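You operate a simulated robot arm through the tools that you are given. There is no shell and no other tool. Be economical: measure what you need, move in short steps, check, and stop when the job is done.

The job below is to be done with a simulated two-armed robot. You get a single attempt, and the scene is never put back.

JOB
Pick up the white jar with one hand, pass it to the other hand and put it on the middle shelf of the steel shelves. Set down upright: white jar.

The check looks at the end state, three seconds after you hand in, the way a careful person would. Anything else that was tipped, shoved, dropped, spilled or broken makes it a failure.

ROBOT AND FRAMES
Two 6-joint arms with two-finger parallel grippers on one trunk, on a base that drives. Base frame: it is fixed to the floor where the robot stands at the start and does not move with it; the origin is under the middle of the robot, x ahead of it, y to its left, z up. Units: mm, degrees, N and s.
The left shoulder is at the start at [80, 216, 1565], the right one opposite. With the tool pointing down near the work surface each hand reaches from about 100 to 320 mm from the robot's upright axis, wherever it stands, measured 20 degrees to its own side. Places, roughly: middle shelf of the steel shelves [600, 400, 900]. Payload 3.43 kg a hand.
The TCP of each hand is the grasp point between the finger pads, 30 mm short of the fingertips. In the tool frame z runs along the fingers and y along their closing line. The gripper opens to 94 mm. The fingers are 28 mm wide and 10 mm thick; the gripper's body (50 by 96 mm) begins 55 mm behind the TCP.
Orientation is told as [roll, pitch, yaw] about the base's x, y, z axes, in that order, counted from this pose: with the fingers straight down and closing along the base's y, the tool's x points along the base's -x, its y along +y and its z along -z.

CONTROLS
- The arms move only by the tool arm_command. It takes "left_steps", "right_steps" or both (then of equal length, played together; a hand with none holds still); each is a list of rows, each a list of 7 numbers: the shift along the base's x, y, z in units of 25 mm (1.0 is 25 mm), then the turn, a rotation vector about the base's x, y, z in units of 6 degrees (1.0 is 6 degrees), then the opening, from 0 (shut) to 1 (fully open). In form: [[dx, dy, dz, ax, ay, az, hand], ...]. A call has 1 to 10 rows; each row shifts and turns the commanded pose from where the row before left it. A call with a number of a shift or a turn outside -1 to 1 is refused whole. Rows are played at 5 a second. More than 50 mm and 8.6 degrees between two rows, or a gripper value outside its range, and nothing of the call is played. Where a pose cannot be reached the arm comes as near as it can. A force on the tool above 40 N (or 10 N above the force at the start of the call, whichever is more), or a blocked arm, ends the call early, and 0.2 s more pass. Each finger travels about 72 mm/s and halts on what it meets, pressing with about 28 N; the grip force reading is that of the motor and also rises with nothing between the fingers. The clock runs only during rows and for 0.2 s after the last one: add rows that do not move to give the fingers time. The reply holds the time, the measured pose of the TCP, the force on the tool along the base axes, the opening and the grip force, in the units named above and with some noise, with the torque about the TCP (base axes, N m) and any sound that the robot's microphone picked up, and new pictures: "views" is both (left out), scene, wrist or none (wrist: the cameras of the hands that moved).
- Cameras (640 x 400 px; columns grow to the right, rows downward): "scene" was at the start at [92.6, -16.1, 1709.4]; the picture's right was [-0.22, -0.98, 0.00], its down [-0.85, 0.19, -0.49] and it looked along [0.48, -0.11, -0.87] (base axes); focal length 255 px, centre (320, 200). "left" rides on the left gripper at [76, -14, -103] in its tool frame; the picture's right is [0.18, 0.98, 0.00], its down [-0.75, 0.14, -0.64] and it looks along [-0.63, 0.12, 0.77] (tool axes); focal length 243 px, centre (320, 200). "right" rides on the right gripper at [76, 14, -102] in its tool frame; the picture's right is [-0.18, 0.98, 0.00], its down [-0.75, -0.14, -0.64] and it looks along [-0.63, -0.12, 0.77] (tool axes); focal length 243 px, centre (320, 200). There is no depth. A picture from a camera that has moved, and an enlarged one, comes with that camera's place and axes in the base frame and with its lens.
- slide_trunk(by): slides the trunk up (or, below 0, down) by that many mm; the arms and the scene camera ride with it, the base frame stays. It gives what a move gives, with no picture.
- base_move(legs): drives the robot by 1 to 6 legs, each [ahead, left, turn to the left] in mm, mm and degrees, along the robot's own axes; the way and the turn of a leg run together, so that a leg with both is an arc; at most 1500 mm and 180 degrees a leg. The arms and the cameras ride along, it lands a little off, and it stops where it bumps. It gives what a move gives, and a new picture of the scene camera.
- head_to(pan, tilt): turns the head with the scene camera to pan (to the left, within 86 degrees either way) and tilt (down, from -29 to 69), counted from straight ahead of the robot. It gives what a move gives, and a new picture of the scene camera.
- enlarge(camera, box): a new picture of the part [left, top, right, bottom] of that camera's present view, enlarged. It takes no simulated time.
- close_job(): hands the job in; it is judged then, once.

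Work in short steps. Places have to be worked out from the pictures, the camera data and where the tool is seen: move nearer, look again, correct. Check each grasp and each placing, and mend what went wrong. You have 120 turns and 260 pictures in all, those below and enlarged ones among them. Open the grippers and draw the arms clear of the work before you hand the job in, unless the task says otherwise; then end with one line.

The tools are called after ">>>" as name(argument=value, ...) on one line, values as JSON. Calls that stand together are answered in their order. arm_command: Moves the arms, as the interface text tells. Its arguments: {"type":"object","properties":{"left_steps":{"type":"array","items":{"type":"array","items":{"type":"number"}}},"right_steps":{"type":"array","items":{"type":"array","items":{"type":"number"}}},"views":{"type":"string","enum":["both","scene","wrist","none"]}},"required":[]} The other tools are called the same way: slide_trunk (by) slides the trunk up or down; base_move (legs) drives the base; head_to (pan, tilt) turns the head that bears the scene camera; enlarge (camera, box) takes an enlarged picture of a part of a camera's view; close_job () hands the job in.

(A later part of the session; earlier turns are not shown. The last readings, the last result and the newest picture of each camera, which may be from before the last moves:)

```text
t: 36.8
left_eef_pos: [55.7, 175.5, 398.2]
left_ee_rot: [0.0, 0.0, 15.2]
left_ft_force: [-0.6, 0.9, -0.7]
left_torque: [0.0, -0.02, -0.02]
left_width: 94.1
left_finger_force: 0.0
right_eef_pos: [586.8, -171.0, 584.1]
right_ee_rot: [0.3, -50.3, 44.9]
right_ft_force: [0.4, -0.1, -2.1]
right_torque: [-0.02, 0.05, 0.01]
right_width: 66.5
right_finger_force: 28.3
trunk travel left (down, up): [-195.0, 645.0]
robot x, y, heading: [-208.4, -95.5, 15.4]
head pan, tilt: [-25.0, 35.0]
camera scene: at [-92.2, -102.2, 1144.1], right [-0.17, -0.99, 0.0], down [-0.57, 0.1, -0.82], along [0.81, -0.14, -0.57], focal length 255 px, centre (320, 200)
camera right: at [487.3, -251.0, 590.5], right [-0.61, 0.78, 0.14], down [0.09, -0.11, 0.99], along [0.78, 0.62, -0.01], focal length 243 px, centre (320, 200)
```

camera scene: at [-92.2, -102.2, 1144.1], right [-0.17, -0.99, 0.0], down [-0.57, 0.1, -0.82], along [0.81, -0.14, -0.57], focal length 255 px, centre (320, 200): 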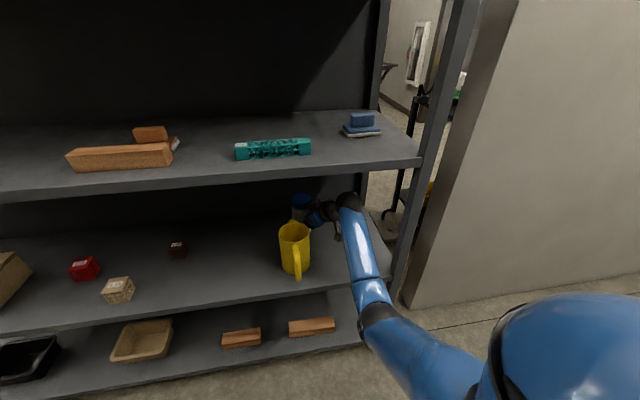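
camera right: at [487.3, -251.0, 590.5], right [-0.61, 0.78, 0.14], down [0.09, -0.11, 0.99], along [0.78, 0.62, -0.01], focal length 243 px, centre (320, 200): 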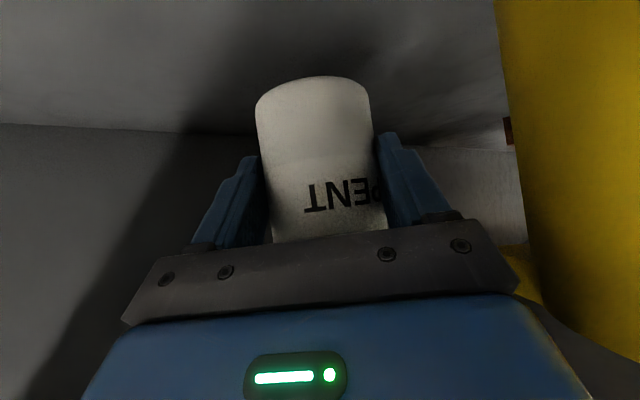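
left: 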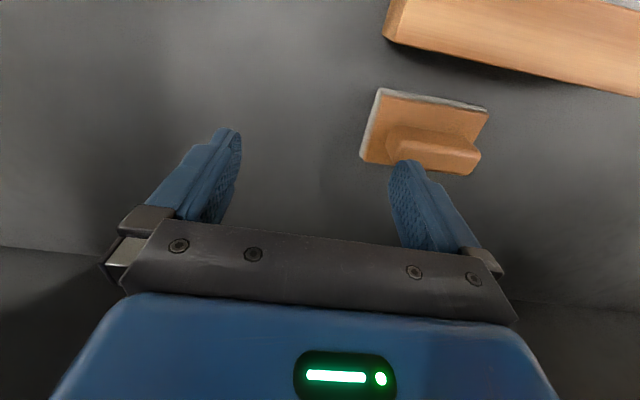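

Jar lifted, ~2 N load, upright in the grip. I retrace the entry path out.

>>> arm_command(right_steps=[[-0.89, -0.73, 0, 0, 0, 0, 0.2], [-0.89, -0.73, 0, 0, 0, 0, 0.2], [-0.89, -0.73, 0, 0, 0, 0, 0.2], [0, 0, 0, 0, 0, -0.83, 0.2], [0, 0, 0, 0, 0, -0.83, 0.2], [0, 0, 0, 0, 0, 0, 0.2]], views="scene")

>>> arm_command(right_steps=[[-0.97, -0.45, 0, 0, 0, 0, 0.2], [-0.97, -0.45, 0, 0, 0, 0, 0.2], [-0.97, -0.2, 0, 0, 0, 0, 0.2], [-0.865, -0.555, 0, 0, 0, 0, 0.2], [-0.865, -0.555, 0, 0, 0, 0, 0.2], [-0.865, -0.555, 0, 0, 0, 0, 0.2], [-0.865, -0.555, 0, 0, 0, 0, 0.2], [0, 0, 0, 0, 0, 0, 0.2]])

```text
t: 38.2
left_eef_pos: [56.0, 175.0, 399.7]
left_ee_rot: [0.0, 0.0, 15.2]
left_ft_force: [0.9, -0.1, 0.1]
left_torque: [-0.02, 0.0, -0.03]
left_width: 93.9
left_finger_force: 0.1
right_eef_pos: [521.3, -228.9, 585.4]
right_ee_rot: [0.2, -50.1, 34.9]
right_ft_force: [0.0, -0.9, -2.0]
right_torque: [-0.01, 0.03, -0.01]
right_width: 66.8
right_finger_force: 28.2
trunk travel left (down, up): [-195.0, 645.0]
robot x, y, heading: [-207.7, -96.0, 15.2]
head pan, tilt: [-25.0, 35.0]
camera scene: at [-92.3, -102.2, 1144.1], right [-0.17, -0.99, 0.0], down [-0.57, 0.1, -0.82], along [0.81, -0.14, -0.57], focal length 255 px, centre (320, 200)
```

scene: 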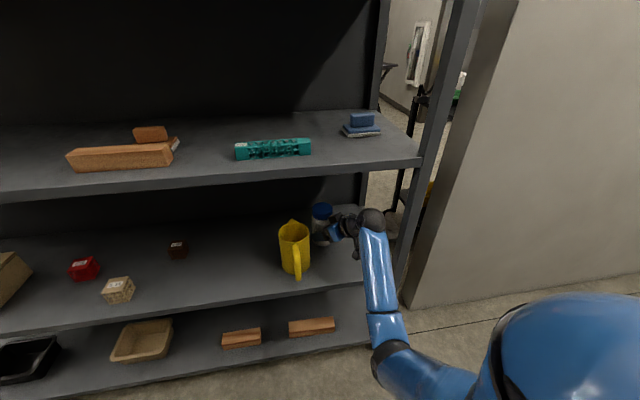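

```text
t: 40.0
left_eef_pos: [55.1, 176.0, 399.5]
left_ee_rot: [0.0, 0.0, 15.2]
left_ft_force: [-0.3, -0.3, -0.5]
left_torque: [-0.04, 0.01, -0.02]
left_width: 94.2
left_finger_force: 0.0
right_eef_pos: [362.0, -311.6, 582.7]
right_ee_rot: [0.2, -50.2, 35.1]
right_ft_force: [-0.1, -0.3, -1.1]
right_torque: [0.0, 0.05, -0.03]
right_width: 67.0
right_finger_force: 27.6
trunk travel left (down, up): [-195.0, 645.0]
robot x, y, heading: [-202.5, -90.2, 15.2]
head pan, tilt: [-25.0, 35.0]
camera scene: at [-92.3, -102.2, 1144.1], right [-0.17, -0.99, 0.0], down [-0.57, 0.1, -0.82], along [0.81, -0.14, -0.57], focal length 255 px, centre (320, 200)
camera right: at [248.8, -372.8, 588.9], right [-0.47, 0.87, 0.14], down [0.07, -0.12, 0.99], along [0.88, 0.48, -0.01], focal length 243 px, centre (320, 200)
```

scene: 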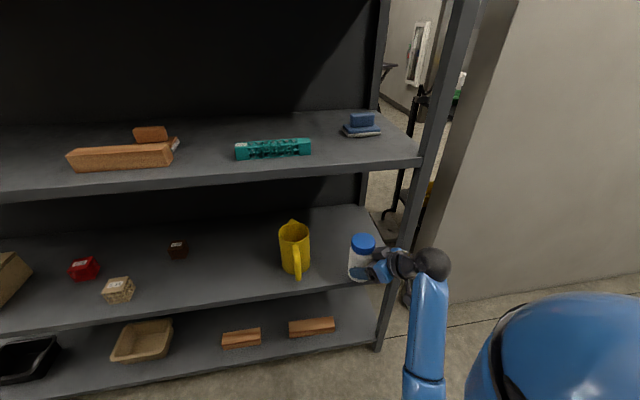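
right: 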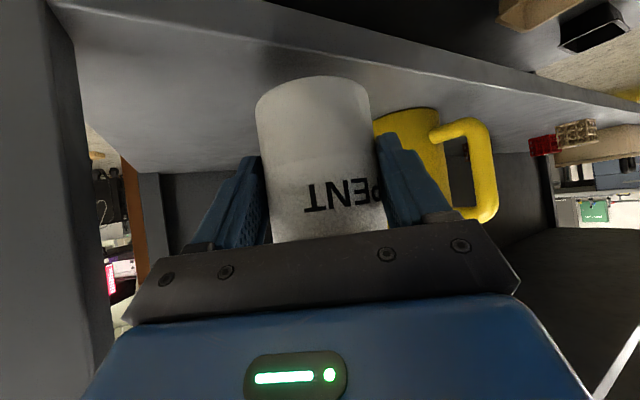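

Out of the shelf with the jar and cup undisturbed. I back the robot away and square it up for the handover.

>>> base_move(legs=[[-350, 0, 0], [0, 0, -15.2]])

```text
t: 43.2
left_eef_pos: [-216.4, 4.5, 399.9]
left_ee_rot: [0.0, -0.1, -0.6]
left_ft_force: [0.0, 0.4, 0.6]
left_torque: [-0.02, 0.01, 0.01]
left_width: 93.7
left_finger_force: 0.0
right_eef_pos: [-54.1, -547.6, 582.0]
right_ee_rot: [0.3, -50.2, 19.2]
right_ft_force: [-1.5, 0.1, -2.0]
right_torque: [-0.01, 0.02, -0.02]
right_width: 66.5
right_finger_force: 28.4
trunk travel left (down, up): [-195.0, 645.0]
robot x, y, heading: [-541.3, -183.9, -0.9]
head pan, tilt: [-25.0, 35.0]
camera scene: at [-433.9, -223.5, 1144.2], right [-0.43, -0.9, 0.0], down [-0.52, 0.25, -0.82], along [0.74, -0.35, -0.57], focal length 255 px, centre (320, 200)
```

scene: 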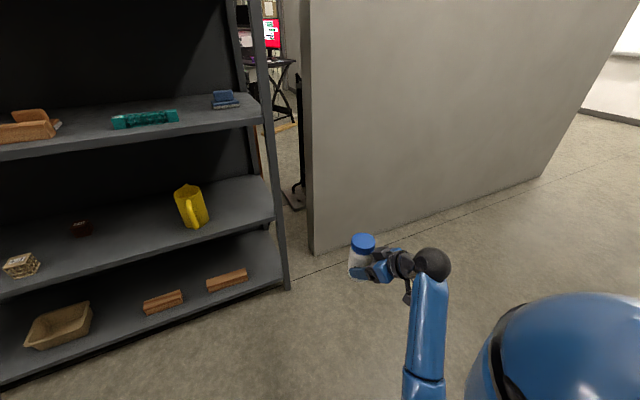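

Now I bring the right hand toward the middle while yawing it left, in two parts, watching with the head centred.

>>> head_to(pan=0, tilt=50)

>>> arm_command(right_steps=[[-0.2, 1, 0, 0, 0, 0.85, 0.2], [-0.2, 1, 0, 0, 0, 0.85, 0.2], [-0.2, 1, 0, 0, 0, 0.85, 0.2], [-0.2, 1, 0, 0, 0, 0.85, 0.2], [-0.2, 1, 0, 0, 0, 0.85, 0.2], [-0.2, 1, 0, 0, 0, 0.85, 0.2], [-0.2, 1, 0, 0, 0, 0.85, 0.2]], views="scene")

```text
t: 44.0
left_eef_pos: [-216.0, 5.3, 400.7]
left_ee_rot: [0.0, 0.0, -0.6]
left_ft_force: [-0.3, 0.0, 0.0]
left_torque: [-0.02, 0.01, 0.01]
left_width: 93.9
left_finger_force: 0.2
right_eef_pos: [-52.8, -547.8, 581.5]
right_ee_rot: [0.3, -50.2, 19.2]
right_ft_force: [-0.3, -0.5, -2.3]
right_torque: [-0.02, -0.01, 0.03]
right_width: 66.4
right_finger_force: 28.1
trunk travel left (down, up): [-195.0, 645.0]
robot x, y, heading: [-538.6, -183.3, -0.7]
head pan, tilt: [0.0, 50.0]
camera scene: at [-436.3, -186.2, 1122.5], right [-0.01, -1.0, 0.0], down [-0.77, 0.01, -0.64], along [0.64, -0.01, -0.77], focal length 255 px, centre (320, 200)
```

scene: 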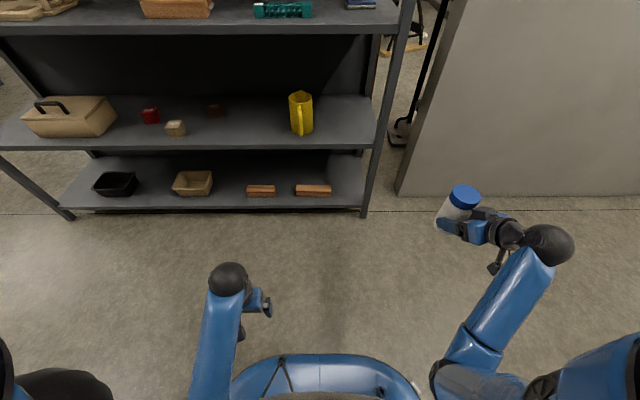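

```text
t: 45.6
left_eef_pos: [-214.9, 4.5, 398.9]
left_ee_rot: [0.0, 0.0, -0.6]
left_ft_force: [0.0, 0.4, -0.1]
left_torque: [0.03, 0.02, 0.02]
left_width: 94.3
left_finger_force: 0.0
right_eef_pos: [-90.1, -372.7, 583.1]
right_ee_rot: [0.1, -50.3, 55.1]
right_ft_force: [0.1, -0.5, -1.8]
right_torque: [-0.03, 0.04, -0.02]
right_width: 66.5
right_finger_force: 28.2
trunk travel left (down, up): [-195.0, 645.0]
robot x, y, heading: [-542.0, -185.0, -0.4]
head pan, tilt: [0.0, 50.0]
camera scene: at [-436.3, -185.9, 1122.4], right [-0.01, -1.0, 0.0], down [-0.77, 0.01, -0.64], along [0.64, -0.01, -0.77], focal length 255 px, centre (320, 200)
```

scene: 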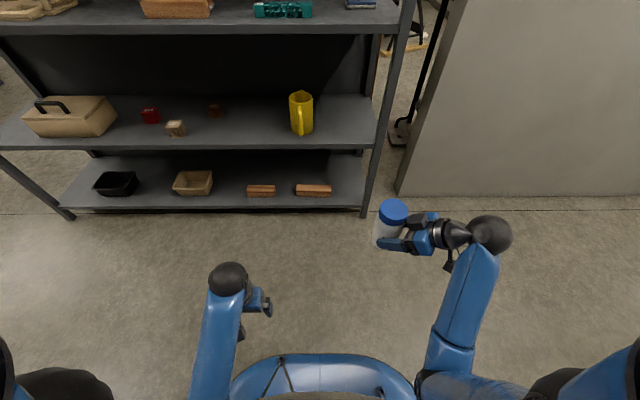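

Continue: right yaw to ~90°, left begins to pitch and rise.

>>> arm_command(right_steps=[[-0.2, 1, 0, 0, 0, 0.84, 0.2], [-0.2, 1, 0, 0, 0, 0.84, 0.2], [-0.2, 1, 0, 0, 0, 0.84, 0.2], [-0.2, 1, 0, 0, 0, 0.84, 0.2], [-0.2, 1, 0, 0, 0, 0.84, 0.2], [-0.2, 1, 0, 0, 0, 0.84, 0.2], [-0.2, 1, 0, 0, 0, 0.84, 0.2]], left_steps=[[0, 0.7, 0.85, 0, -0.985, 0, 1], [0, 0.7, 0.85, 0, -0.985, 0, 1], [0, 0.7, 0.85, 0, -0.985, 0, 1], [0, 0.7, 0.85, 0, -0.985, 0, 1], [0, 0.7, 0.85, 0, -0.985, 0, 1], [0, 0.7, 0.85, 0, -0.985, 0, 1], [0, 0.7, 0.85, 0, -0.985, 0, 1]], views="scene")

>>> arm_command(left_steps=[[0.4, 0.7, 0.85, 0, -0.985, 0, 1], [0.4, 0.7, 0.85, 0, -0.985, 0, 1], [0.4, 0.7, 0.85, 0, -0.985, 0, 1], [0.4, 0.7, 0.85, 0, -0.985, 0, 1], [0.4, 0, 0, 0, 0, -1, 1], [0.4, 0, 0, 0, 0, -1, 1], [0.4, 0, 0, 0, 0, -1, 1], [0, 0, 0, 0, 0, 0, 1]], views="both")

```text
t: 47.3
left_eef_pos: [-167.7, 76.4, 505.1]
left_ee_rot: [0.2, -40.2, -13.1]
left_ft_force: [-0.4, -0.2, 1.7]
left_torque: [0.01, 0.01, 0.02]
left_width: 93.9
left_finger_force: 0.0
left hand out of reach, approached as far as the arm can: row 4, 5, 6, 7
right_eef_pos: [-123.0, -200.8, 582.2]
right_ee_rot: [0.2, -50.2, 89.5]
right_ft_force: [0.1, -0.3, -1.3]
right_torque: [-0.01, 0.0, -0.01]
right_width: 66.6
right_finger_force: 28.4
trunk travel left (down, up): [-195.0, 645.0]
robot x, y, heading: [-543.7, -182.9, -0.7]
head pan, tilt: [0.0, 50.0]
stopped in row 7 (left hand): the arm was blocked; the commanded pose is now the measured one
camera scene: at [-436.2, -185.8, 1122.6], right [-0.01, -1.0, 0.0], down [-0.77, 0.01, -0.64], along [0.64, -0.01, -0.77], focal length 255 px, centre (320, 200)
```

scene: 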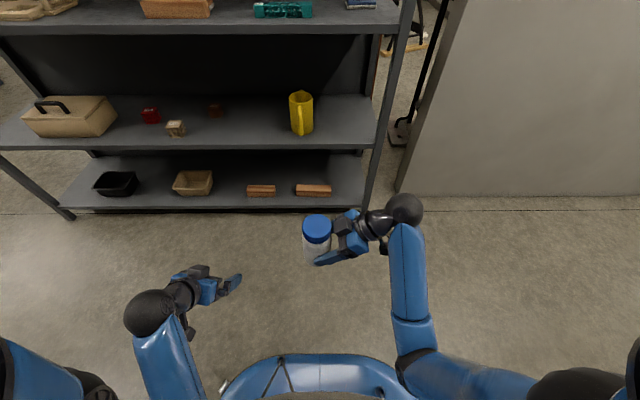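

```text
t: 49.1
left_eef_pos: [-95.8, 146.4, 586.7]
left_ee_rot: [11.4, -62.9, -40.1]
left_ft_force: [0.1, -0.8, -0.2]
left_torque: [-0.01, 0.02, -0.01]
left_width: 93.8
left_finger_force: 0.1
left hand out of reach, approached as far as the arm can: row 1
right_eef_pos: [-122.6, -200.2, 581.3]
right_ee_rot: [0.2, -50.1, 89.7]
right_ft_force: [-0.5, -0.6, -1.6]
right_torque: [-0.08, 0.01, -0.02]
right_width: 66.8
right_finger_force: 28.5
trunk travel left (down, up): [-195.0, 645.0]
robot x, y, heading: [-538.6, -183.3, -0.4]
head pan, tilt: [0.0, 50.0]
camera scene: at [-436.4, -186.0, 1122.4], right [-0.01, -1.0, 0.0], down [-0.77, 0.01, -0.64], along [0.64, -0.01, -0.77], focal length 255 px, centre (320, 200)
camera left: at [-211.6, 200.2, 562.1], right [0.42, 0.9, -0.08], down [-0.18, 0.17, 0.97], along [0.89, -0.4, 0.23], focal length 243 px, centre (320, 200)
```

scene: 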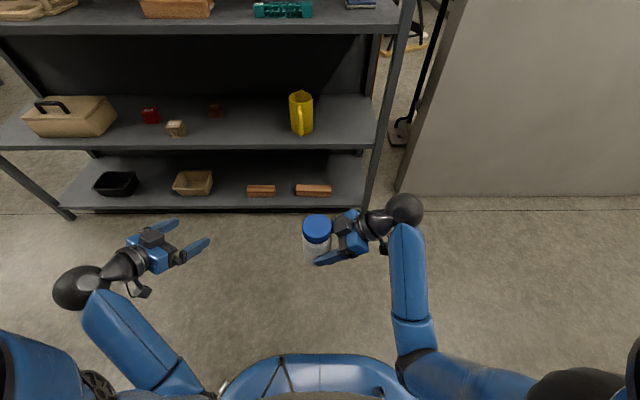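
left: 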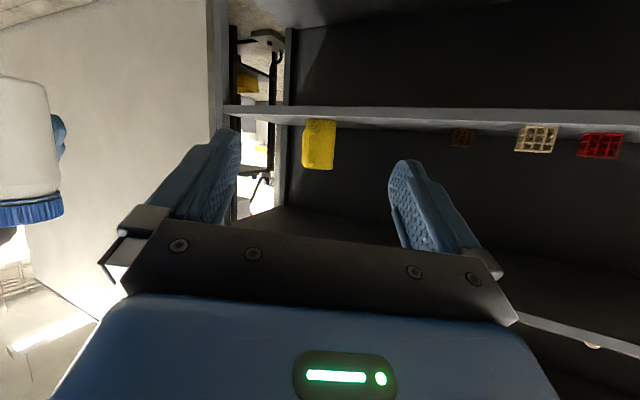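

Left hand ended with some roll; I undo that, then yaw it to −90° while moving it opposite the jar (jar axis ≈(−123,−188), base z≈524).

>>> arm_command(left_steps=[[0, 0, 0, -0.33, 0.28, -0.85, 1], [0, 0, 0, -0.33, 0.28, -0.85, 1], [-0.13, -0.8, 0.22, 0, 0, -1, 1], [-0.13, -0.8, 0.22, 0, 0, -1, 1], [-0.13, -0.8, 0.22, 0, 0, -1, 1], [-0.13, -0.8, 0.22, 0, 0, -1, 1], [-0.13, -0.8, 0.22, 0, 0, -1, 1], [-0.13, -0.8, 0.22, 0, 0, -1, 1], [-0.13, -0.8, 0.22, 0, 0, -1, 1], [-0.13, -0.8, 0.22, 0, 0, -1, 1]], views="both")

```text
t: 51.3
left_eef_pos: [-89.9, -69.7, 608.2]
left_ee_rot: [0.1, -63.1, -88.1]
left_ft_force: [0.1, 0.8, -0.2]
left_torque: [0.0, -0.02, 0.05]
left_width: 94.0
left_finger_force: 0.0
left hand out of reach, approached as far as the arm can: row 6, 7, 8, 9, 10
right_eef_pos: [-122.4, -199.7, 581.4]
right_ee_rot: [0.2, -50.2, 89.8]
right_ft_force: [-0.3, 0.0, -1.0]
right_torque: [-0.06, -0.02, -0.01]
right_width: 66.6
right_finger_force: 27.9
trunk travel left (down, up): [-195.0, 645.0]
robot x, y, heading: [-541.8, -179.2, -0.4]
head pan, tilt: [0.0, 50.0]
camera scene: at [-436.1, -186.3, 1122.4], right [-0.01, -1.0, 0.0], down [-0.77, 0.01, -0.64], along [0.64, -0.01, -0.77], focal length 255 px, centre (320, 200)
camera left: at [-110.7, 56.5, 584.5], right [0.98, 0.12, -0.16], down [0.13, 0.24, 0.96], along [0.15, -0.96, 0.22], focal length 243 px, centre (320, 200)
```

scene: 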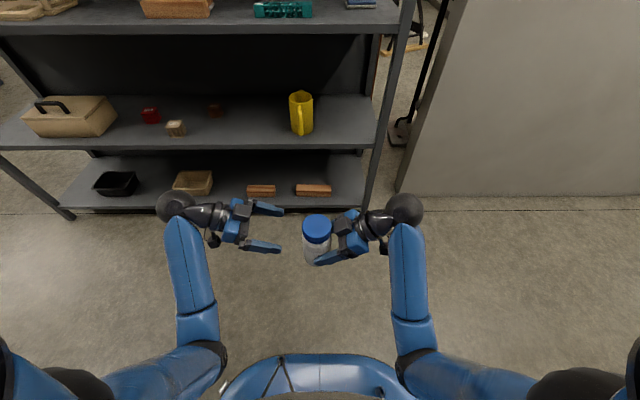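
left: 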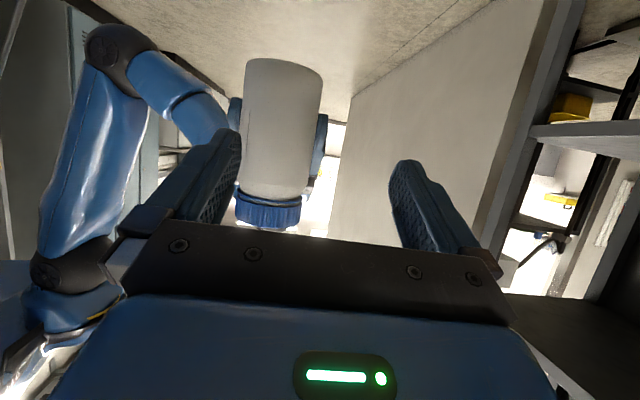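

Left is aligned but at its inner limit; I move the right hand (jar) 45 mm forward and the left up to the upper part of the jar, still ~60 mm clear.

>>> arm_command(right_steps=[[0.6, 0, 0, 0, 0, 0, 0.2], [0.6, 0, 0, 0, 0, 0, 0.2], [0.6, 0, 0, 0, 0, 0, 0.2], [0, 0, 0, 0, 0, 0, 0.2]], left_steps=[[0.5, 0, 0.33, 0, 0, -0.2, 1], [0, 0, 0.33, 0, 0, 0, 1], [0, 0, 0.33, 0, 0, 0, 1], [0, 0, 0, 0, 0, 0, 1]], views="both")

```text
t: 52.3
left_eef_pos: [-72.6, -77.4, 626.9]
left_ee_rot: [0.3, -63.1, -89.4]
left_ft_force: [0.3, -0.5, -0.6]
left_torque: [-0.01, -0.03, 0.0]
left_width: 94.0
left_finger_force: 0.1
left hand out of reach, approached as far as the arm can: row 1, 2, 3
right_eef_pos: [-77.6, -202.3, 580.8]
right_ee_rot: [0.3, -50.2, 89.7]
right_ft_force: [0.2, 1.3, -1.5]
right_torque: [-0.03, 0.01, -0.02]
right_width: 66.4
right_finger_force: 28.1
trunk travel left (down, up): [-195.0, 645.0]
robot x, y, heading: [-547.4, -180.6, -0.7]
head pan, tilt: [0.0, 50.0]
camera scene: at [-436.4, -185.9, 1122.4], right [-0.01, -1.0, 0.0], down [-0.77, 0.01, -0.64], along [0.64, -0.01, -0.77], focal length 255 px, centre (320, 200)
camera right: at [-92.4, -329.0, 587.4], right [-0.98, 0.12, 0.14], down [0.14, -0.01, 0.99], along [0.12, 0.99, -0.01], focal length 243 px, centre (320, 200)
camera left: at [-90.1, 48.7, 605.4], right [0.98, 0.1, -0.16], down [0.13, 0.24, 0.96], along [0.13, -0.97, 0.22], focal length 243 px, centre (320, 200)
```

scene: 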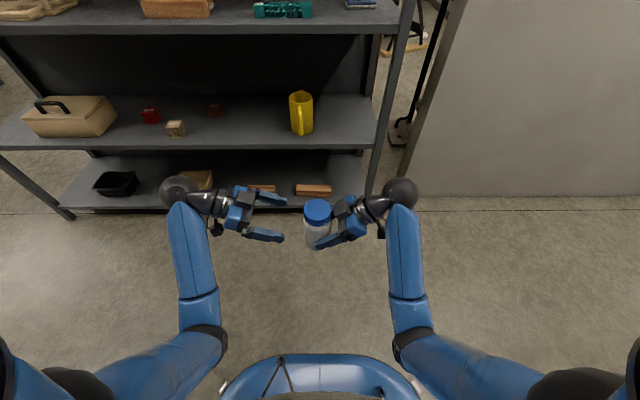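
right: 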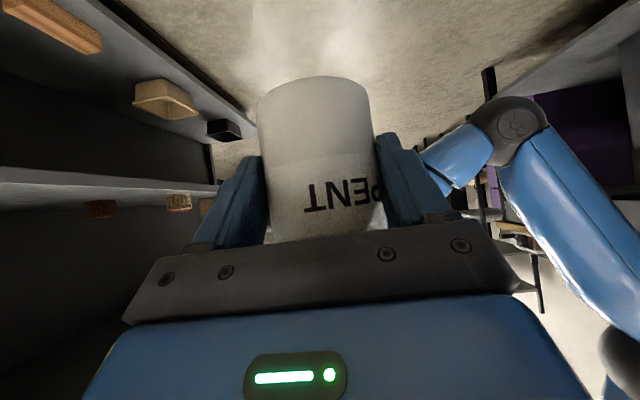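
left: 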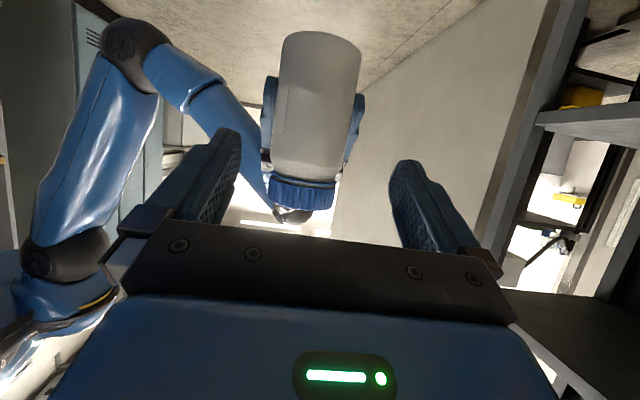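

Left TCP sits at ~103 mm above the jar base, just below the cap: right height. Advance left 60 mm in −y and check.

>>> arm_command(left_steps=[[-0.1, -0.8, 0.1, 0, 0, 0, 1], [-0.1, -0.8, 0.1, 0, 0, 0, 1], [0, -0.8, 0, 0, 0, 0, 1], [0, 0, 0, 0, 0, 0, 1]], views="both")

```text
t: 53.3
left_eef_pos: [-79.6, -136.3, 634.7]
left_ee_rot: [-0.1, -63.0, -89.2]
left_ft_force: [1.0, -0.3, 0.5]
left_torque: [-0.03, -0.01, 0.01]
left_width: 93.7
left_finger_force: 0.1
right_eef_pos: [-77.5, -200.3, 580.8]
right_ee_rot: [0.3, -50.2, 89.8]
right_ft_force: [-0.4, -0.2, -1.7]
right_torque: [-0.03, 0.01, 0.04]
right_width: 66.3
right_finger_force: 28.2
trunk travel left (down, up): [-195.0, 645.0]
robot x, y, heading: [-541.8, -183.4, -0.1]
head pan, tilt: [0.0, 50.0]
camera scene: at [-436.2, -185.8, 1122.4], right [-0.01, -1.0, 0.0], down [-0.77, 0.01, -0.64], along [0.64, -0.01, -0.77], focal length 255 px, centre (320, 200)
camera left: at [-95.4, -9.7, 611.5], right [0.98, 0.1, -0.16], down [0.14, 0.23, 0.96], along [0.13, -0.97, 0.21], focal length 243 px, centre (320, 200)
```

scene: 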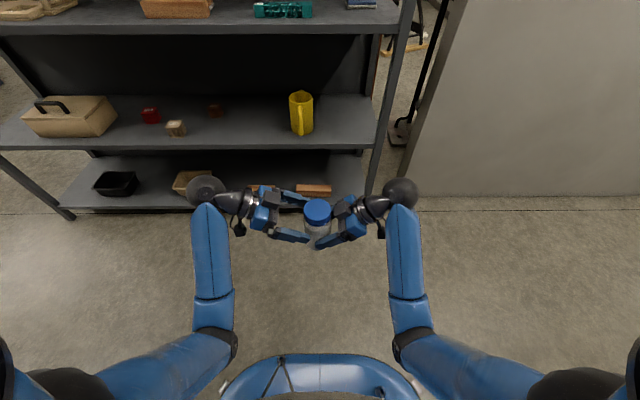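
left: 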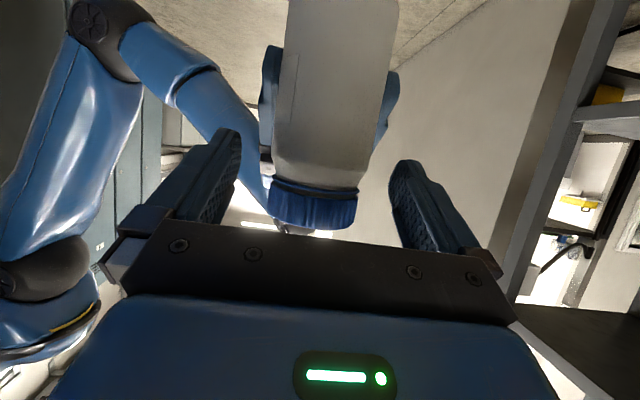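

Cap bottom ≈635. I go to TCP z≈630, 15 mm short of the jar's axis, so the left finger tips pass above the right fingers.

>>> arm_command(left_steps=[[0, -0.74, -0.08, 0, 0, 0, 1], [0, -0.74, -0.08, 0, 0, 0, 1], [0, 0, 0, 0, 0, 0, 1]], views="both")

>>> enlarge(camera="scene", box=[230, 160, 420, 280])

>>> enlarge(camera="right", box=[0, 0, 640, 400])

```text
t: 54.1
left_eef_pos: [-79.5, -176.3, 630.2]
left_ee_rot: [-0.1, -63.0, -89.2]
left_ft_force: [0.9, 0.1, 0.0]
left_torque: [0.0, -0.02, 0.0]
left_width: 93.9
left_finger_force: 0.1
right_eef_pos: [-77.5, -201.8, 581.6]
right_ee_rot: [0.2, -50.2, 89.7]
right_ft_force: [0.1, 0.1, -1.9]
right_torque: [-0.02, -0.02, 0.0]
right_width: 66.6
right_finger_force: 28.1
trunk travel left (down, up): [-195.0, 645.0]
robot x, y, heading: [-543.0, -182.0, -0.5]
head pan, tilt: [0.0, 50.0]
camera scene: at [-436.2, -185.9, 1122.4], right [-0.01, -1.0, 0.0], down [-0.77, 0.01, -0.64], along [0.64, -0.01, -0.77], focal length 255 px, centre (320, 200)
camera left: at [-96.2, -48.4, 606.7], right [0.98, 0.1, -0.16], down [0.14, 0.23, 0.96], along [0.13, -0.97, 0.21], focal length 243 px, centre (320, 200)
```

scene: 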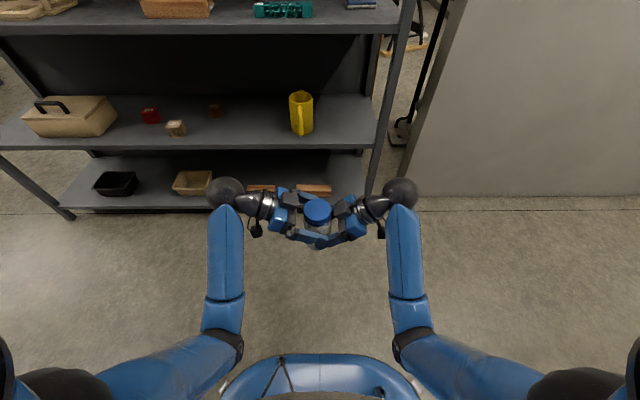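
left: 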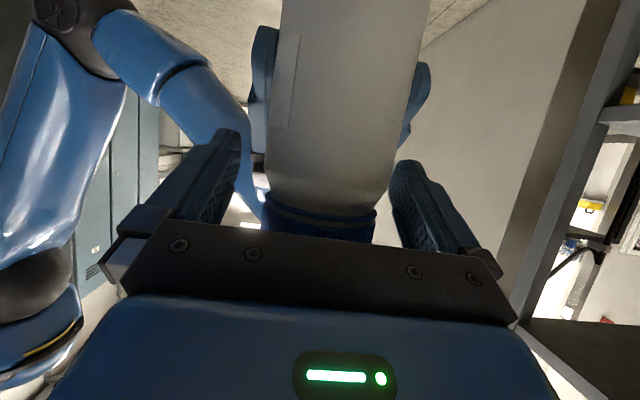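

```text
3.33 times, centred on (325, 220) of scene
camera zoom: at [-436.2, -185.9, 1122.4], right [-0.01, -1.0, 0.0], down [-0.77, 0.01, -0.64], along [0.64, -0.01, -0.77], focal length 849 px, centre (303, 133)
```

zoom: 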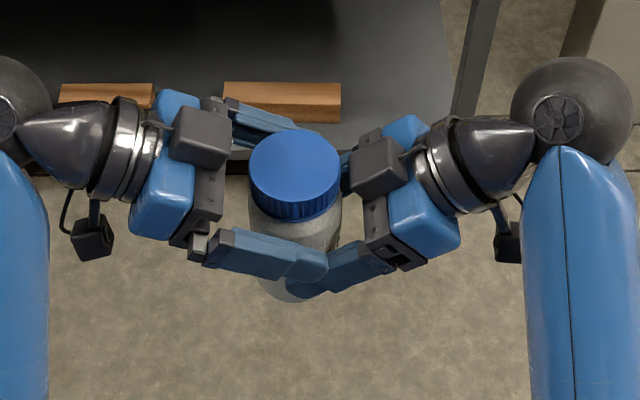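

```text
1.00 times, centred on (320, 200) of right (not enlarged: the box is as wide or as high as the picture)
camera zoom: at [-92.4, -328.9, 587.4], right [-0.98, 0.12, 0.14], down [0.14, -0.01, 0.99], along [0.12, 0.99, -0.01], focal length 243 px, centre (320, 200)
```

zoom: 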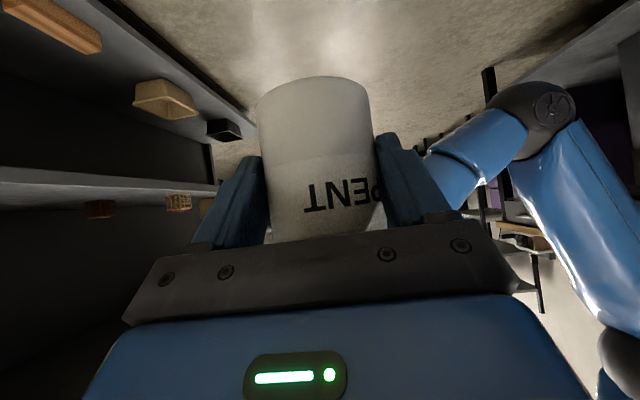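

Geometry good; jar is ~6 mm to +x of the left finger centre. I shift the left by +6 mm and close.

>>> arm_command(left_steps=[[0.24, 0, 0, 0, 0, 0, 1], [0, 0, 0, 0, 0, 0, 0.85], [0, 0, 0, 0, 0, 0, 0.7], [0, 0, 0, 0, 0, 0, 0.5], [0, 0, 0, 0, 0, 0, 0.2], [0, 0, 0, 0, 0, 0, 0.2]], views="wrist")

>>> enlarge(camera="scene", box=[230, 160, 420, 280])

```text
t: 55.5
left_eef_pos: [-74.6, -175.0, 629.3]
left_ee_rot: [-0.3, -63.0, -89.4]
left_ft_force: [-33.8, 2.6, 5.5]
left_torque: [-0.16, 0.92, -0.22]
left_width: 67.3
left_finger_force: 28.2
right_eef_pos: [-75.9, -204.1, 580.1]
right_ee_rot: [0.1, -50.2, 89.4]
right_ft_force: [33.6, -2.4, -7.7]
right_torque: [0.13, 0.74, -0.72]
right_width: 66.3
right_finger_force: 28.2
trunk travel left (down, up): [-195.0, 645.0]
robot x, y, heading: [-540.4, -182.6, -0.7]
head pan, tilt: [0.0, 50.0]
camera left: at [-90.6, -48.6, 606.5], right [0.98, 0.09, -0.17], down [0.14, 0.23, 0.96], along [0.13, -0.97, 0.21], focal length 243 px, centre (320, 200)
```

left: 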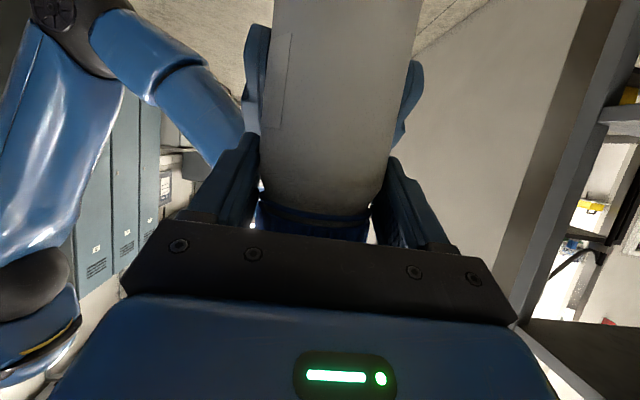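

```text
3.33 times, centred on (325, 220) of scene
camera zoom: at [-436.2, -186.0, 1122.4], right [-0.01, -1.0, 0.0], down [-0.77, 0.01, -0.64], along [0.64, -0.01, -0.77], focal length 849 px, centre (303, 133)
```

zoom: 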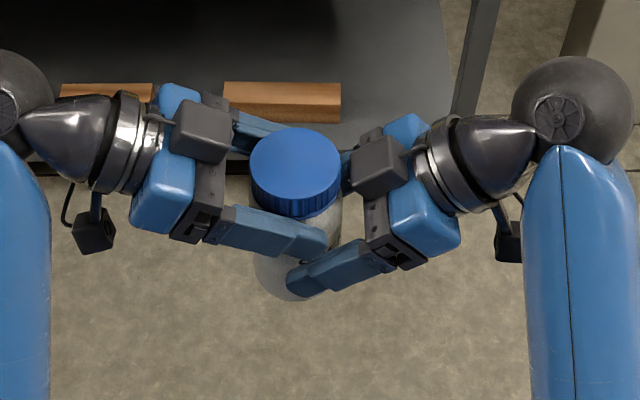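

Left grips at 67 mm but the hands strain each other 33 N in x. Relieve by moving the left −3 mm.

>>> arm_command(left_steps=[[-0.1, 0, 0, 0, 0, 0, 0.2], [0, 0, 0, 0, 0, 0, 0.2]], views="none")

```text
t: 56.1
left_eef_pos: [-76.2, -174.4, 631.1]
left_ee_rot: [-0.1, -62.9, -89.2]
left_ft_force: [-22.7, 1.2, 2.6]
left_torque: [-0.08, 0.86, -0.18]
left_width: 67.3
left_finger_force: 28.1
right_eef_pos: [-77.6, -201.7, 580.8]
right_ee_rot: [0.1, -50.2, 89.6]
right_ft_force: [22.7, -1.4, -5.0]
right_torque: [-0.03, 0.3, -0.46]
right_width: 66.7
right_finger_force: 27.6
trunk travel left (down, up): [-195.0, 645.0]
robot x, y, heading: [-538.1, -184.8, -0.6]
head pan, tilt: [0.0, 50.0]
```

2.5 mm relieved 11 N; 5 mm more should zero it.

>>> arm_command(left_steps=[[-0.1, 0, 0, 0, 0, 0, 0.2], [-0.1, 0, 0, 0, 0, 0, 0.2], [0, 0, 0, 0, 0, 0, 0.2]], views="none")

```text
t: 56.9
left_eef_pos: [-79.4, -172.3, 628.8]
left_ee_rot: [0.3, -62.9, -89.2]
left_ft_force: [22.4, 2.6, -1.5]
left_torque: [0.18, -0.53, 0.14]
left_width: 67.1
left_finger_force: 27.6
right_eef_pos: [-80.1, -200.4, 580.0]
right_ee_rot: [0.4, -50.2, 89.9]
right_ft_force: [-22.4, -3.4, 0.6]
right_torque: [0.02, -0.54, 0.46]
right_width: 66.5
right_finger_force: 27.9
trunk travel left (down, up): [-195.0, 645.0]
robot x, y, heading: [-543.1, -182.4, -0.4]
head pan, tilt: [0.0, 50.0]
```

Overshot to +22 N; go back half (2.5 mm).

>>> arm_command(left_steps=[[0.08, 0, 0, 0, 0, 0, 0.2], [0, 0, 0, 0, 0, 0, 0.2], [0, 0, 0, 0, 0, 0, 0.2]], views="none")

```text
t: 57.7
left_eef_pos: [-77.7, -173.5, 629.3]
left_ee_rot: [0.2, -62.9, -89.2]
left_ft_force: [31.4, 3.2, 0.2]
left_torque: [-0.25, -0.7, 0.15]
left_width: 67.2
left_finger_force: 27.8
right_eef_pos: [-78.9, -202.0, 580.3]
right_ee_rot: [0.4, -50.3, 89.8]
right_ft_force: [-31.9, -3.0, -1.6]
right_torque: [0.37, -0.9, 0.72]
right_width: 67.1
right_finger_force: 27.8
trunk travel left (down, up): [-195.0, 645.0]
robot x, y, heading: [-542.5, -183.3, -0.7]
head pan, tilt: [0.0, 50.0]
```

The strain hovers around zero and fluctuates; left holds firmly. I open the right hand now.

>>> arm_command(right_steps=[[0, 0, 0, 0, 0, 0, 0.74], [0, 0, 0, 0, 0, 0, 0.85], [0, 0, 0, 0, 0, 0, 1], [0, 0, 0, 0, 0, 0, 1]], views="both")

>>> enlarge(camera="scene", box=[230, 160, 420, 280])

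```text
t: 58.7
left_eef_pos: [-79.5, -174.5, 630.4]
left_ee_rot: [-0.1, -62.9, -89.2]
left_ft_force: [-0.4, -0.3, -0.7]
left_torque: [0.03, -0.02, 0.03]
left_width: 66.8
left_finger_force: 28.5
right_eef_pos: [-76.6, -201.6, 580.3]
right_ee_rot: [0.2, -50.3, 89.7]
right_ft_force: [-0.5, -0.1, 0.0]
right_torque: [0.01, -0.02, 0.03]
right_width: 94.0
right_finger_force: 0.1
trunk travel left (down, up): [-195.0, 645.0]
robot x, y, heading: [-540.0, -181.5, -0.7]
head pan, tilt: [0.0, 50.0]
camera scene: at [-436.2, -186.0, 1122.4], right [-0.01, -1.0, 0.0], down [-0.77, 0.01, -0.64], along [0.64, -0.01, -0.77], focal length 255 px, centre (320, 200)
camera right: at [-92.3, -328.9, 587.6], right [-0.98, 0.12, 0.14], down [0.14, -0.01, 0.99], along [0.12, 0.99, -0.01], focal length 243 px, centre (320, 200)
```

scene: 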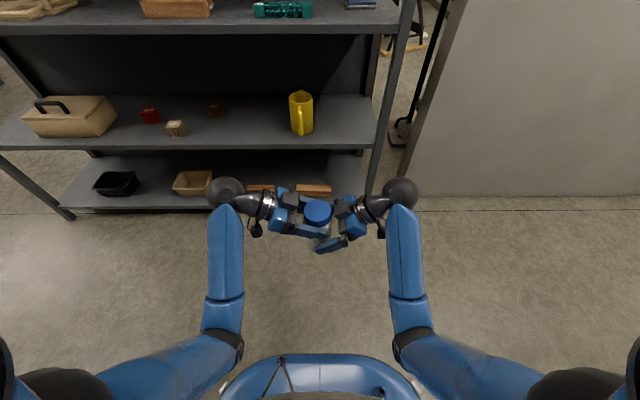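
right: 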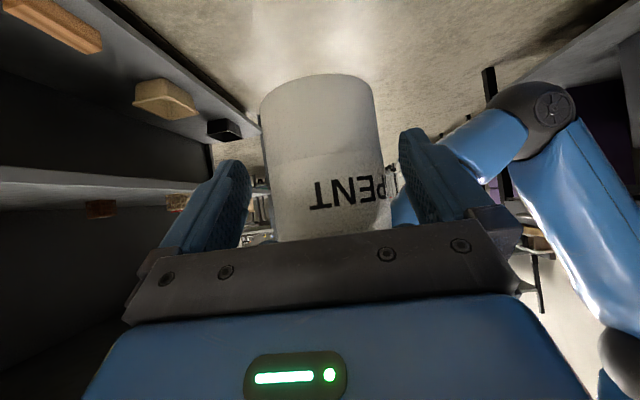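

```text
3.33 times, centred on (325, 220) of scene
camera zoom: at [-436.2, -186.0, 1122.4], right [-0.01, -1.0, 0.0], down [-0.77, 0.01, -0.64], along [0.64, -0.01, -0.77], focal length 849 px, centre (303, 133)
```

zoom: 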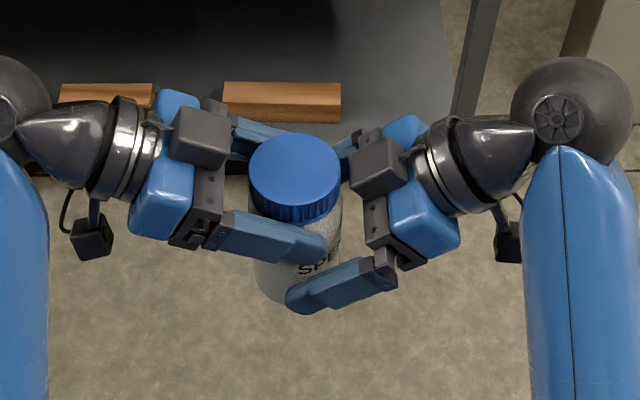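

Handover done: the left alone carries the jar. Withdraw the right hand.

>>> arm_command(right_steps=[[0, -0.6, 0, 0, 0, 0, 1], [0, -0.8, 0, 0, 0, 0, 1], [0, -1, 0, 0, 0, 0, 1], [0, -1, 0, 0, 0, 0, 1], [0, -1, 0, 0, 0, 0, 1], [0, -1, 0, 0, 0, -1, 1], [0, -1, 0, 0, 0, -1, 1], [0, -1, 0, 0, 0, -1, 1], [0, -1, 0, 0, 0, -1, 1]], views="both")

```text
t: 60.7
left_eef_pos: [-79.1, -174.7, 629.8]
left_ee_rot: [0.0, -62.9, -89.2]
left_ft_force: [0.2, -0.3, 0.6]
left_torque: [0.02, 0.0, -0.02]
left_width: 67.2
left_finger_force: 27.8
right_eef_pos: [-65.3, -374.3, 550.4]
right_ee_rot: [0.3, -50.3, 65.6]
right_ft_force: [0.1, -0.2, -1.2]
right_torque: [-0.02, 0.01, 0.01]
right_width: 94.1
right_finger_force: 0.1
right hand out of reach, approached as far as the arm can: row 3, 4, 5
trunk travel left (down, up): [-195.0, 645.0]
robot x, y, heading: [-543.0, -184.4, -0.6]
head pan, tilt: [0.0, 50.0]
camera scene: at [-436.4, -186.1, 1122.4], right [-0.01, -1.0, 0.0], down [-0.77, 0.01, -0.64], along [0.64, -0.01, -0.77], focal length 255 px, centre (320, 200)
camera right: at [-130.9, -485.0, 556.2], right [-0.85, 0.51, 0.14], down [0.13, -0.07, 0.99], along [0.51, 0.86, -0.01], focal length 243 px, centre (320, 200)
```

scene: 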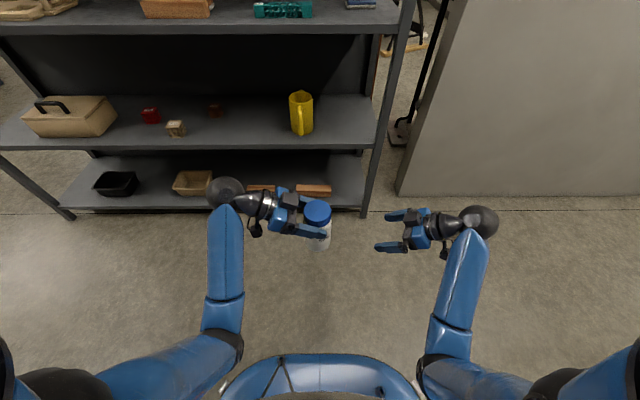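
right: 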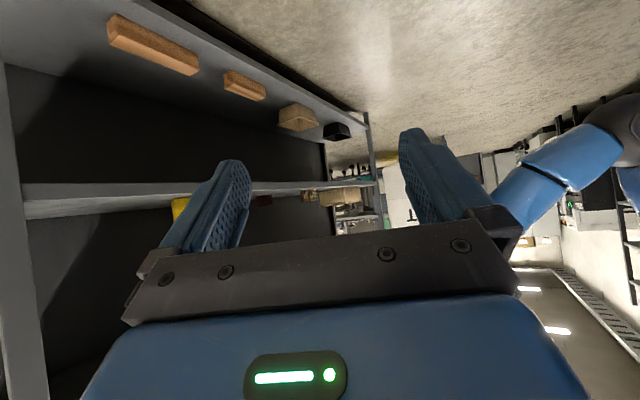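

The left holds the jar alone. Free gap on the middle shelf is y≈320–535 between the crate and the wood block; I aim at (480, 430). Now I yaw the left hand forward again, moving it out to its own side.

>>> arm_command(left_steps=[[0.5, 0.3, 0, 0, 0, 0.96, 0.2], [0.5, 0.3, 0, 0, 0, 0.96, 0.2], [0.5, 0.5, 0, 0, 0, 0.96, 0.2], [0.4, 0.6, 0, 0, 0, 0.96, 0.2], [0.4, 0.7, 0, 0, 0, 0.96, 0.2], [0.4, 0.7, 0, 0, 0, 0.96, 0.2], [0.3, 0.7, 0, 0, 0, 0.96, 0.2]], views="scene")

```text
t: 62.3
left_eef_pos: [-4.2, -80.2, 627.8]
left_ee_rot: [0.0, -62.9, -48.8]
left_ft_force: [-0.5, -0.4, 0.1]
left_torque: [0.01, 0.02, 0.0]
left_width: 66.9
left_finger_force: 27.8
right_eef_pos: [-64.2, -374.2, 550.6]
right_ee_rot: [0.2, -50.1, 65.7]
right_ft_force: [0.3, -0.5, 0.1]
right_torque: [-0.01, 0.04, -0.03]
right_width: 93.6
right_finger_force: 0.1
trunk travel left (down, up): [-195.0, 645.0]
robot x, y, heading: [-543.9, -186.2, -0.4]
head pan, tilt: [0.0, 50.0]
camera scene: at [-436.3, -185.8, 1122.4], right [-0.01, -1.0, 0.0], down [-0.77, 0.01, -0.64], along [0.64, -0.01, -0.77], focal length 255 px, centre (320, 200)
```

scene: 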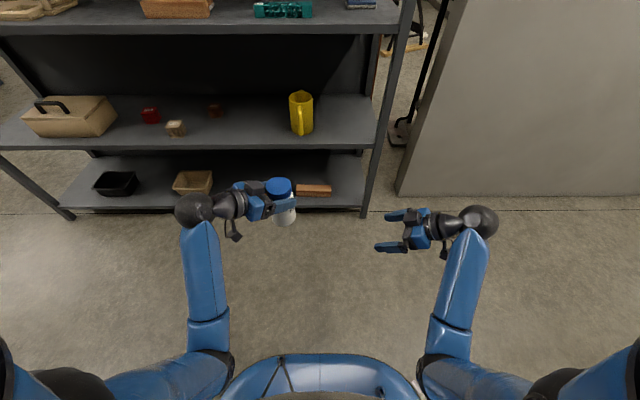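

Continue the yaw to about −8°.

>>> arm_command(left_steps=[[0.3, 0.8, 0, 0, 0, 0.96, 0.2], [0.3, 0.8, 0, 0, 0, 0.96, 0.2], [0.3, 0.8, 0, 0, 0, 0.96, 0.2], [0.3, 0.8, 0, 0, 0, 0.96, 0.2], [0.3, 0.8, 0, 0, 0, 0.96, 0.2], [0.2, 0.8, 0, 0, 0, 0.96, 0.2], [0.2, 0.8, 0, 0, 0, 0.96, 0.2], [0, 0, 0, 0, 0, 0, 0.2]], views="both")

```text
t: 64.1
left_eef_pos: [43.6, 62.1, 628.3]
left_ee_rot: [0.0, -62.9, -8.5]
left_ft_force: [-0.8, 0.2, -0.4]
left_torque: [0.02, 0.03, 0.0]
left_width: 67.0
left_finger_force: 27.8
right_eef_pos: [-64.8, -372.9, 550.0]
right_ee_rot: [0.2, -50.2, 65.7]
right_ft_force: [0.4, 0.5, 0.6]
right_torque: [-0.03, -0.03, 0.0]
right_width: 94.0
right_finger_force: 0.0
trunk travel left (down, up): [-195.0, 645.0]
robot x, y, heading: [-543.9, -185.7, -0.5]
head pan, tilt: [0.0, 50.0]
camera scene: at [-436.2, -185.9, 1122.4], right [-0.01, -1.0, 0.0], down [-0.77, 0.01, -0.64], along [0.64, -0.01, -0.77], focal length 255 px, centre (320, 200)
camera left: at [-82.1, 66.8, 605.3], right [0.06, 0.98, -0.16], down [-0.21, 0.17, 0.96], along [0.98, -0.03, 0.21], focal length 243 px, centre (320, 200)
```

scene: 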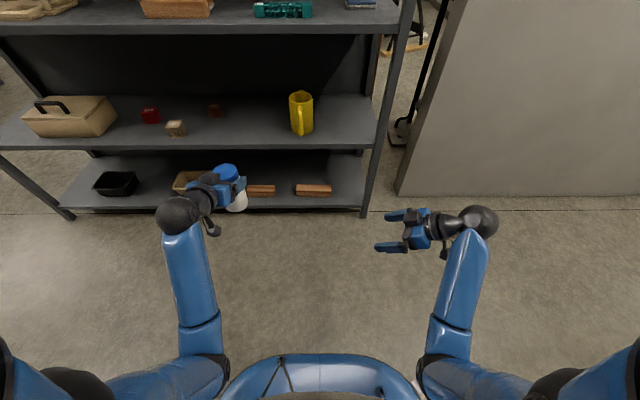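
left: 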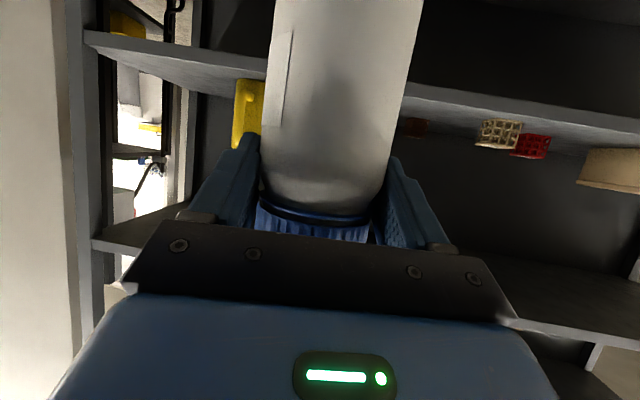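

Jar upright in the left hand. Raise the trunk by 400 so the jar's base is ≈925, above the middle shelf, and view.

>>> slide_trunk(by=400)

>>> head_to(pan=25, tilt=38)

```text
t: 67.9
left_eef_pos: [45.0, 62.2, 1027.0]
left_ee_rot: [0.0, -62.9, -8.5]
left_ft_force: [-0.4, 0.2, -2.2]
left_torque: [-0.01, 0.03, 0.01]
left_width: 67.3
left_finger_force: 27.9
right_eef_pos: [-64.7, -374.4, 948.8]
right_ee_rot: [0.3, -50.2, 65.8]
right_ft_force: [-0.2, 0.1, 0.8]
right_torque: [0.0, -0.01, 0.02]
right_width: 93.8
right_finger_force: 0.0
trunk travel left (down, up): [-595.0, 245.0]
robot x, y, heading: [-539.1, -182.4, -0.4]
head pan, tilt: [0.0, 50.0]
```

```text
t: 68.8
left_eef_pos: [44.6, 60.7, 1027.4]
left_ee_rot: [0.0, -62.8, -8.7]
left_ft_force: [0.3, -0.1, -2.5]
left_torque: [-0.01, 0.03, 0.03]
left_width: 67.0
left_finger_force: 28.1
right_eef_pos: [-64.9, -375.0, 950.5]
right_ee_rot: [0.2, -50.2, 65.6]
right_ft_force: [0.5, 0.3, 0.8]
right_torque: [0.02, 0.02, 0.0]
right_width: 93.9
right_finger_force: 0.1
trunk travel left (down, up): [-595.0, 245.0]
robot x, y, heading: [-543.8, -185.0, -0.4]
head pan, tilt: [25.0, 38.0]
camera scene: at [-434.4, -149.4, 1539.5], right [0.41, -0.91, 0.0], down [-0.56, -0.25, -0.79], along [0.72, 0.33, -0.62], focal length 255 px, centre (320, 200)
```

scene: 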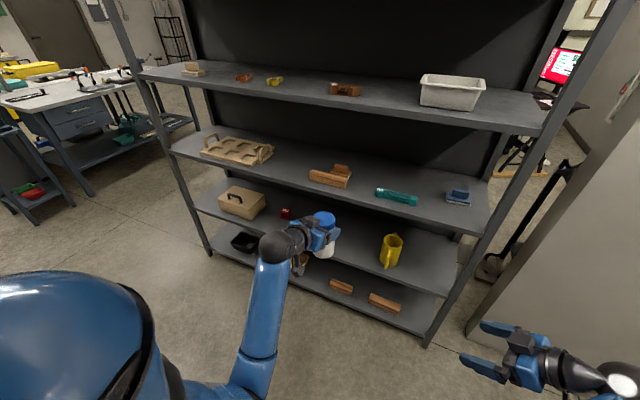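

Gap visible between crate and wood block. Drive left 368 and ahead 200, keeping the jar outside the shelf, then look.

>>> base_move(legs=[[0, 368, 0], [200, 0, 0.4]])

>>> enlarge(camera="left", box=[0, 0, 640, 400])

```text
t: 72.4
left_eef_pos: [244.6, 439.4, 1029.6]
left_ee_rot: [0.1, -63.0, -8.1]
left_ft_force: [0.2, -0.1, -0.5]
left_torque: [0.01, 0.01, -0.01]
left_width: 67.0
left_finger_force: 28.0
right_eef_pos: [138.6, 3.1, 949.5]
right_ee_rot: [0.1, -50.3, 66.3]
right_ft_force: [0.3, -0.8, -0.8]
right_torque: [0.0, 0.0, -0.04]
right_width: 94.5
right_finger_force: 0.0
trunk travel left (down, up): [-595.0, 245.0]
robot x, y, heading: [-338.6, 189.3, -0.2]
head pan, tilt: [25.0, 38.0]
camera scene: at [-233.7, 224.6, 1539.8], right [0.42, -0.91, 0.0], down [-0.56, -0.26, -0.79], along [0.72, 0.33, -0.61], focal length 255 px, centre (320, 200)
```

scene: 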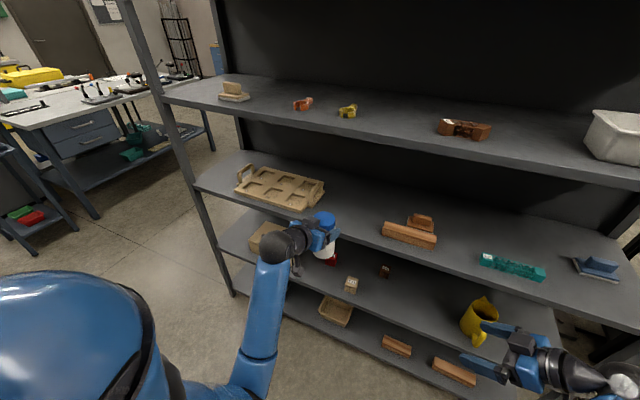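

```text
1.00 times, centred on (320, 200) of left (not enlarged: the box is as wide or as high as the picture)
camera zoom: at [117.9, 443.4, 1006.1], right [0.06, 0.98, -0.16], down [-0.21, 0.17, 0.96], along [0.98, -0.02, 0.21], focal length 243 px, centre (320, 200)
```

zoom: 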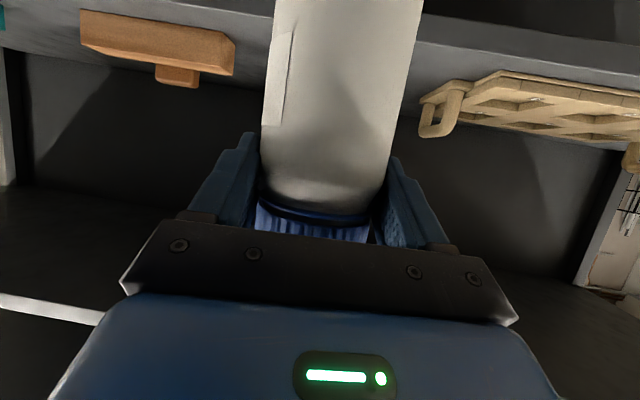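

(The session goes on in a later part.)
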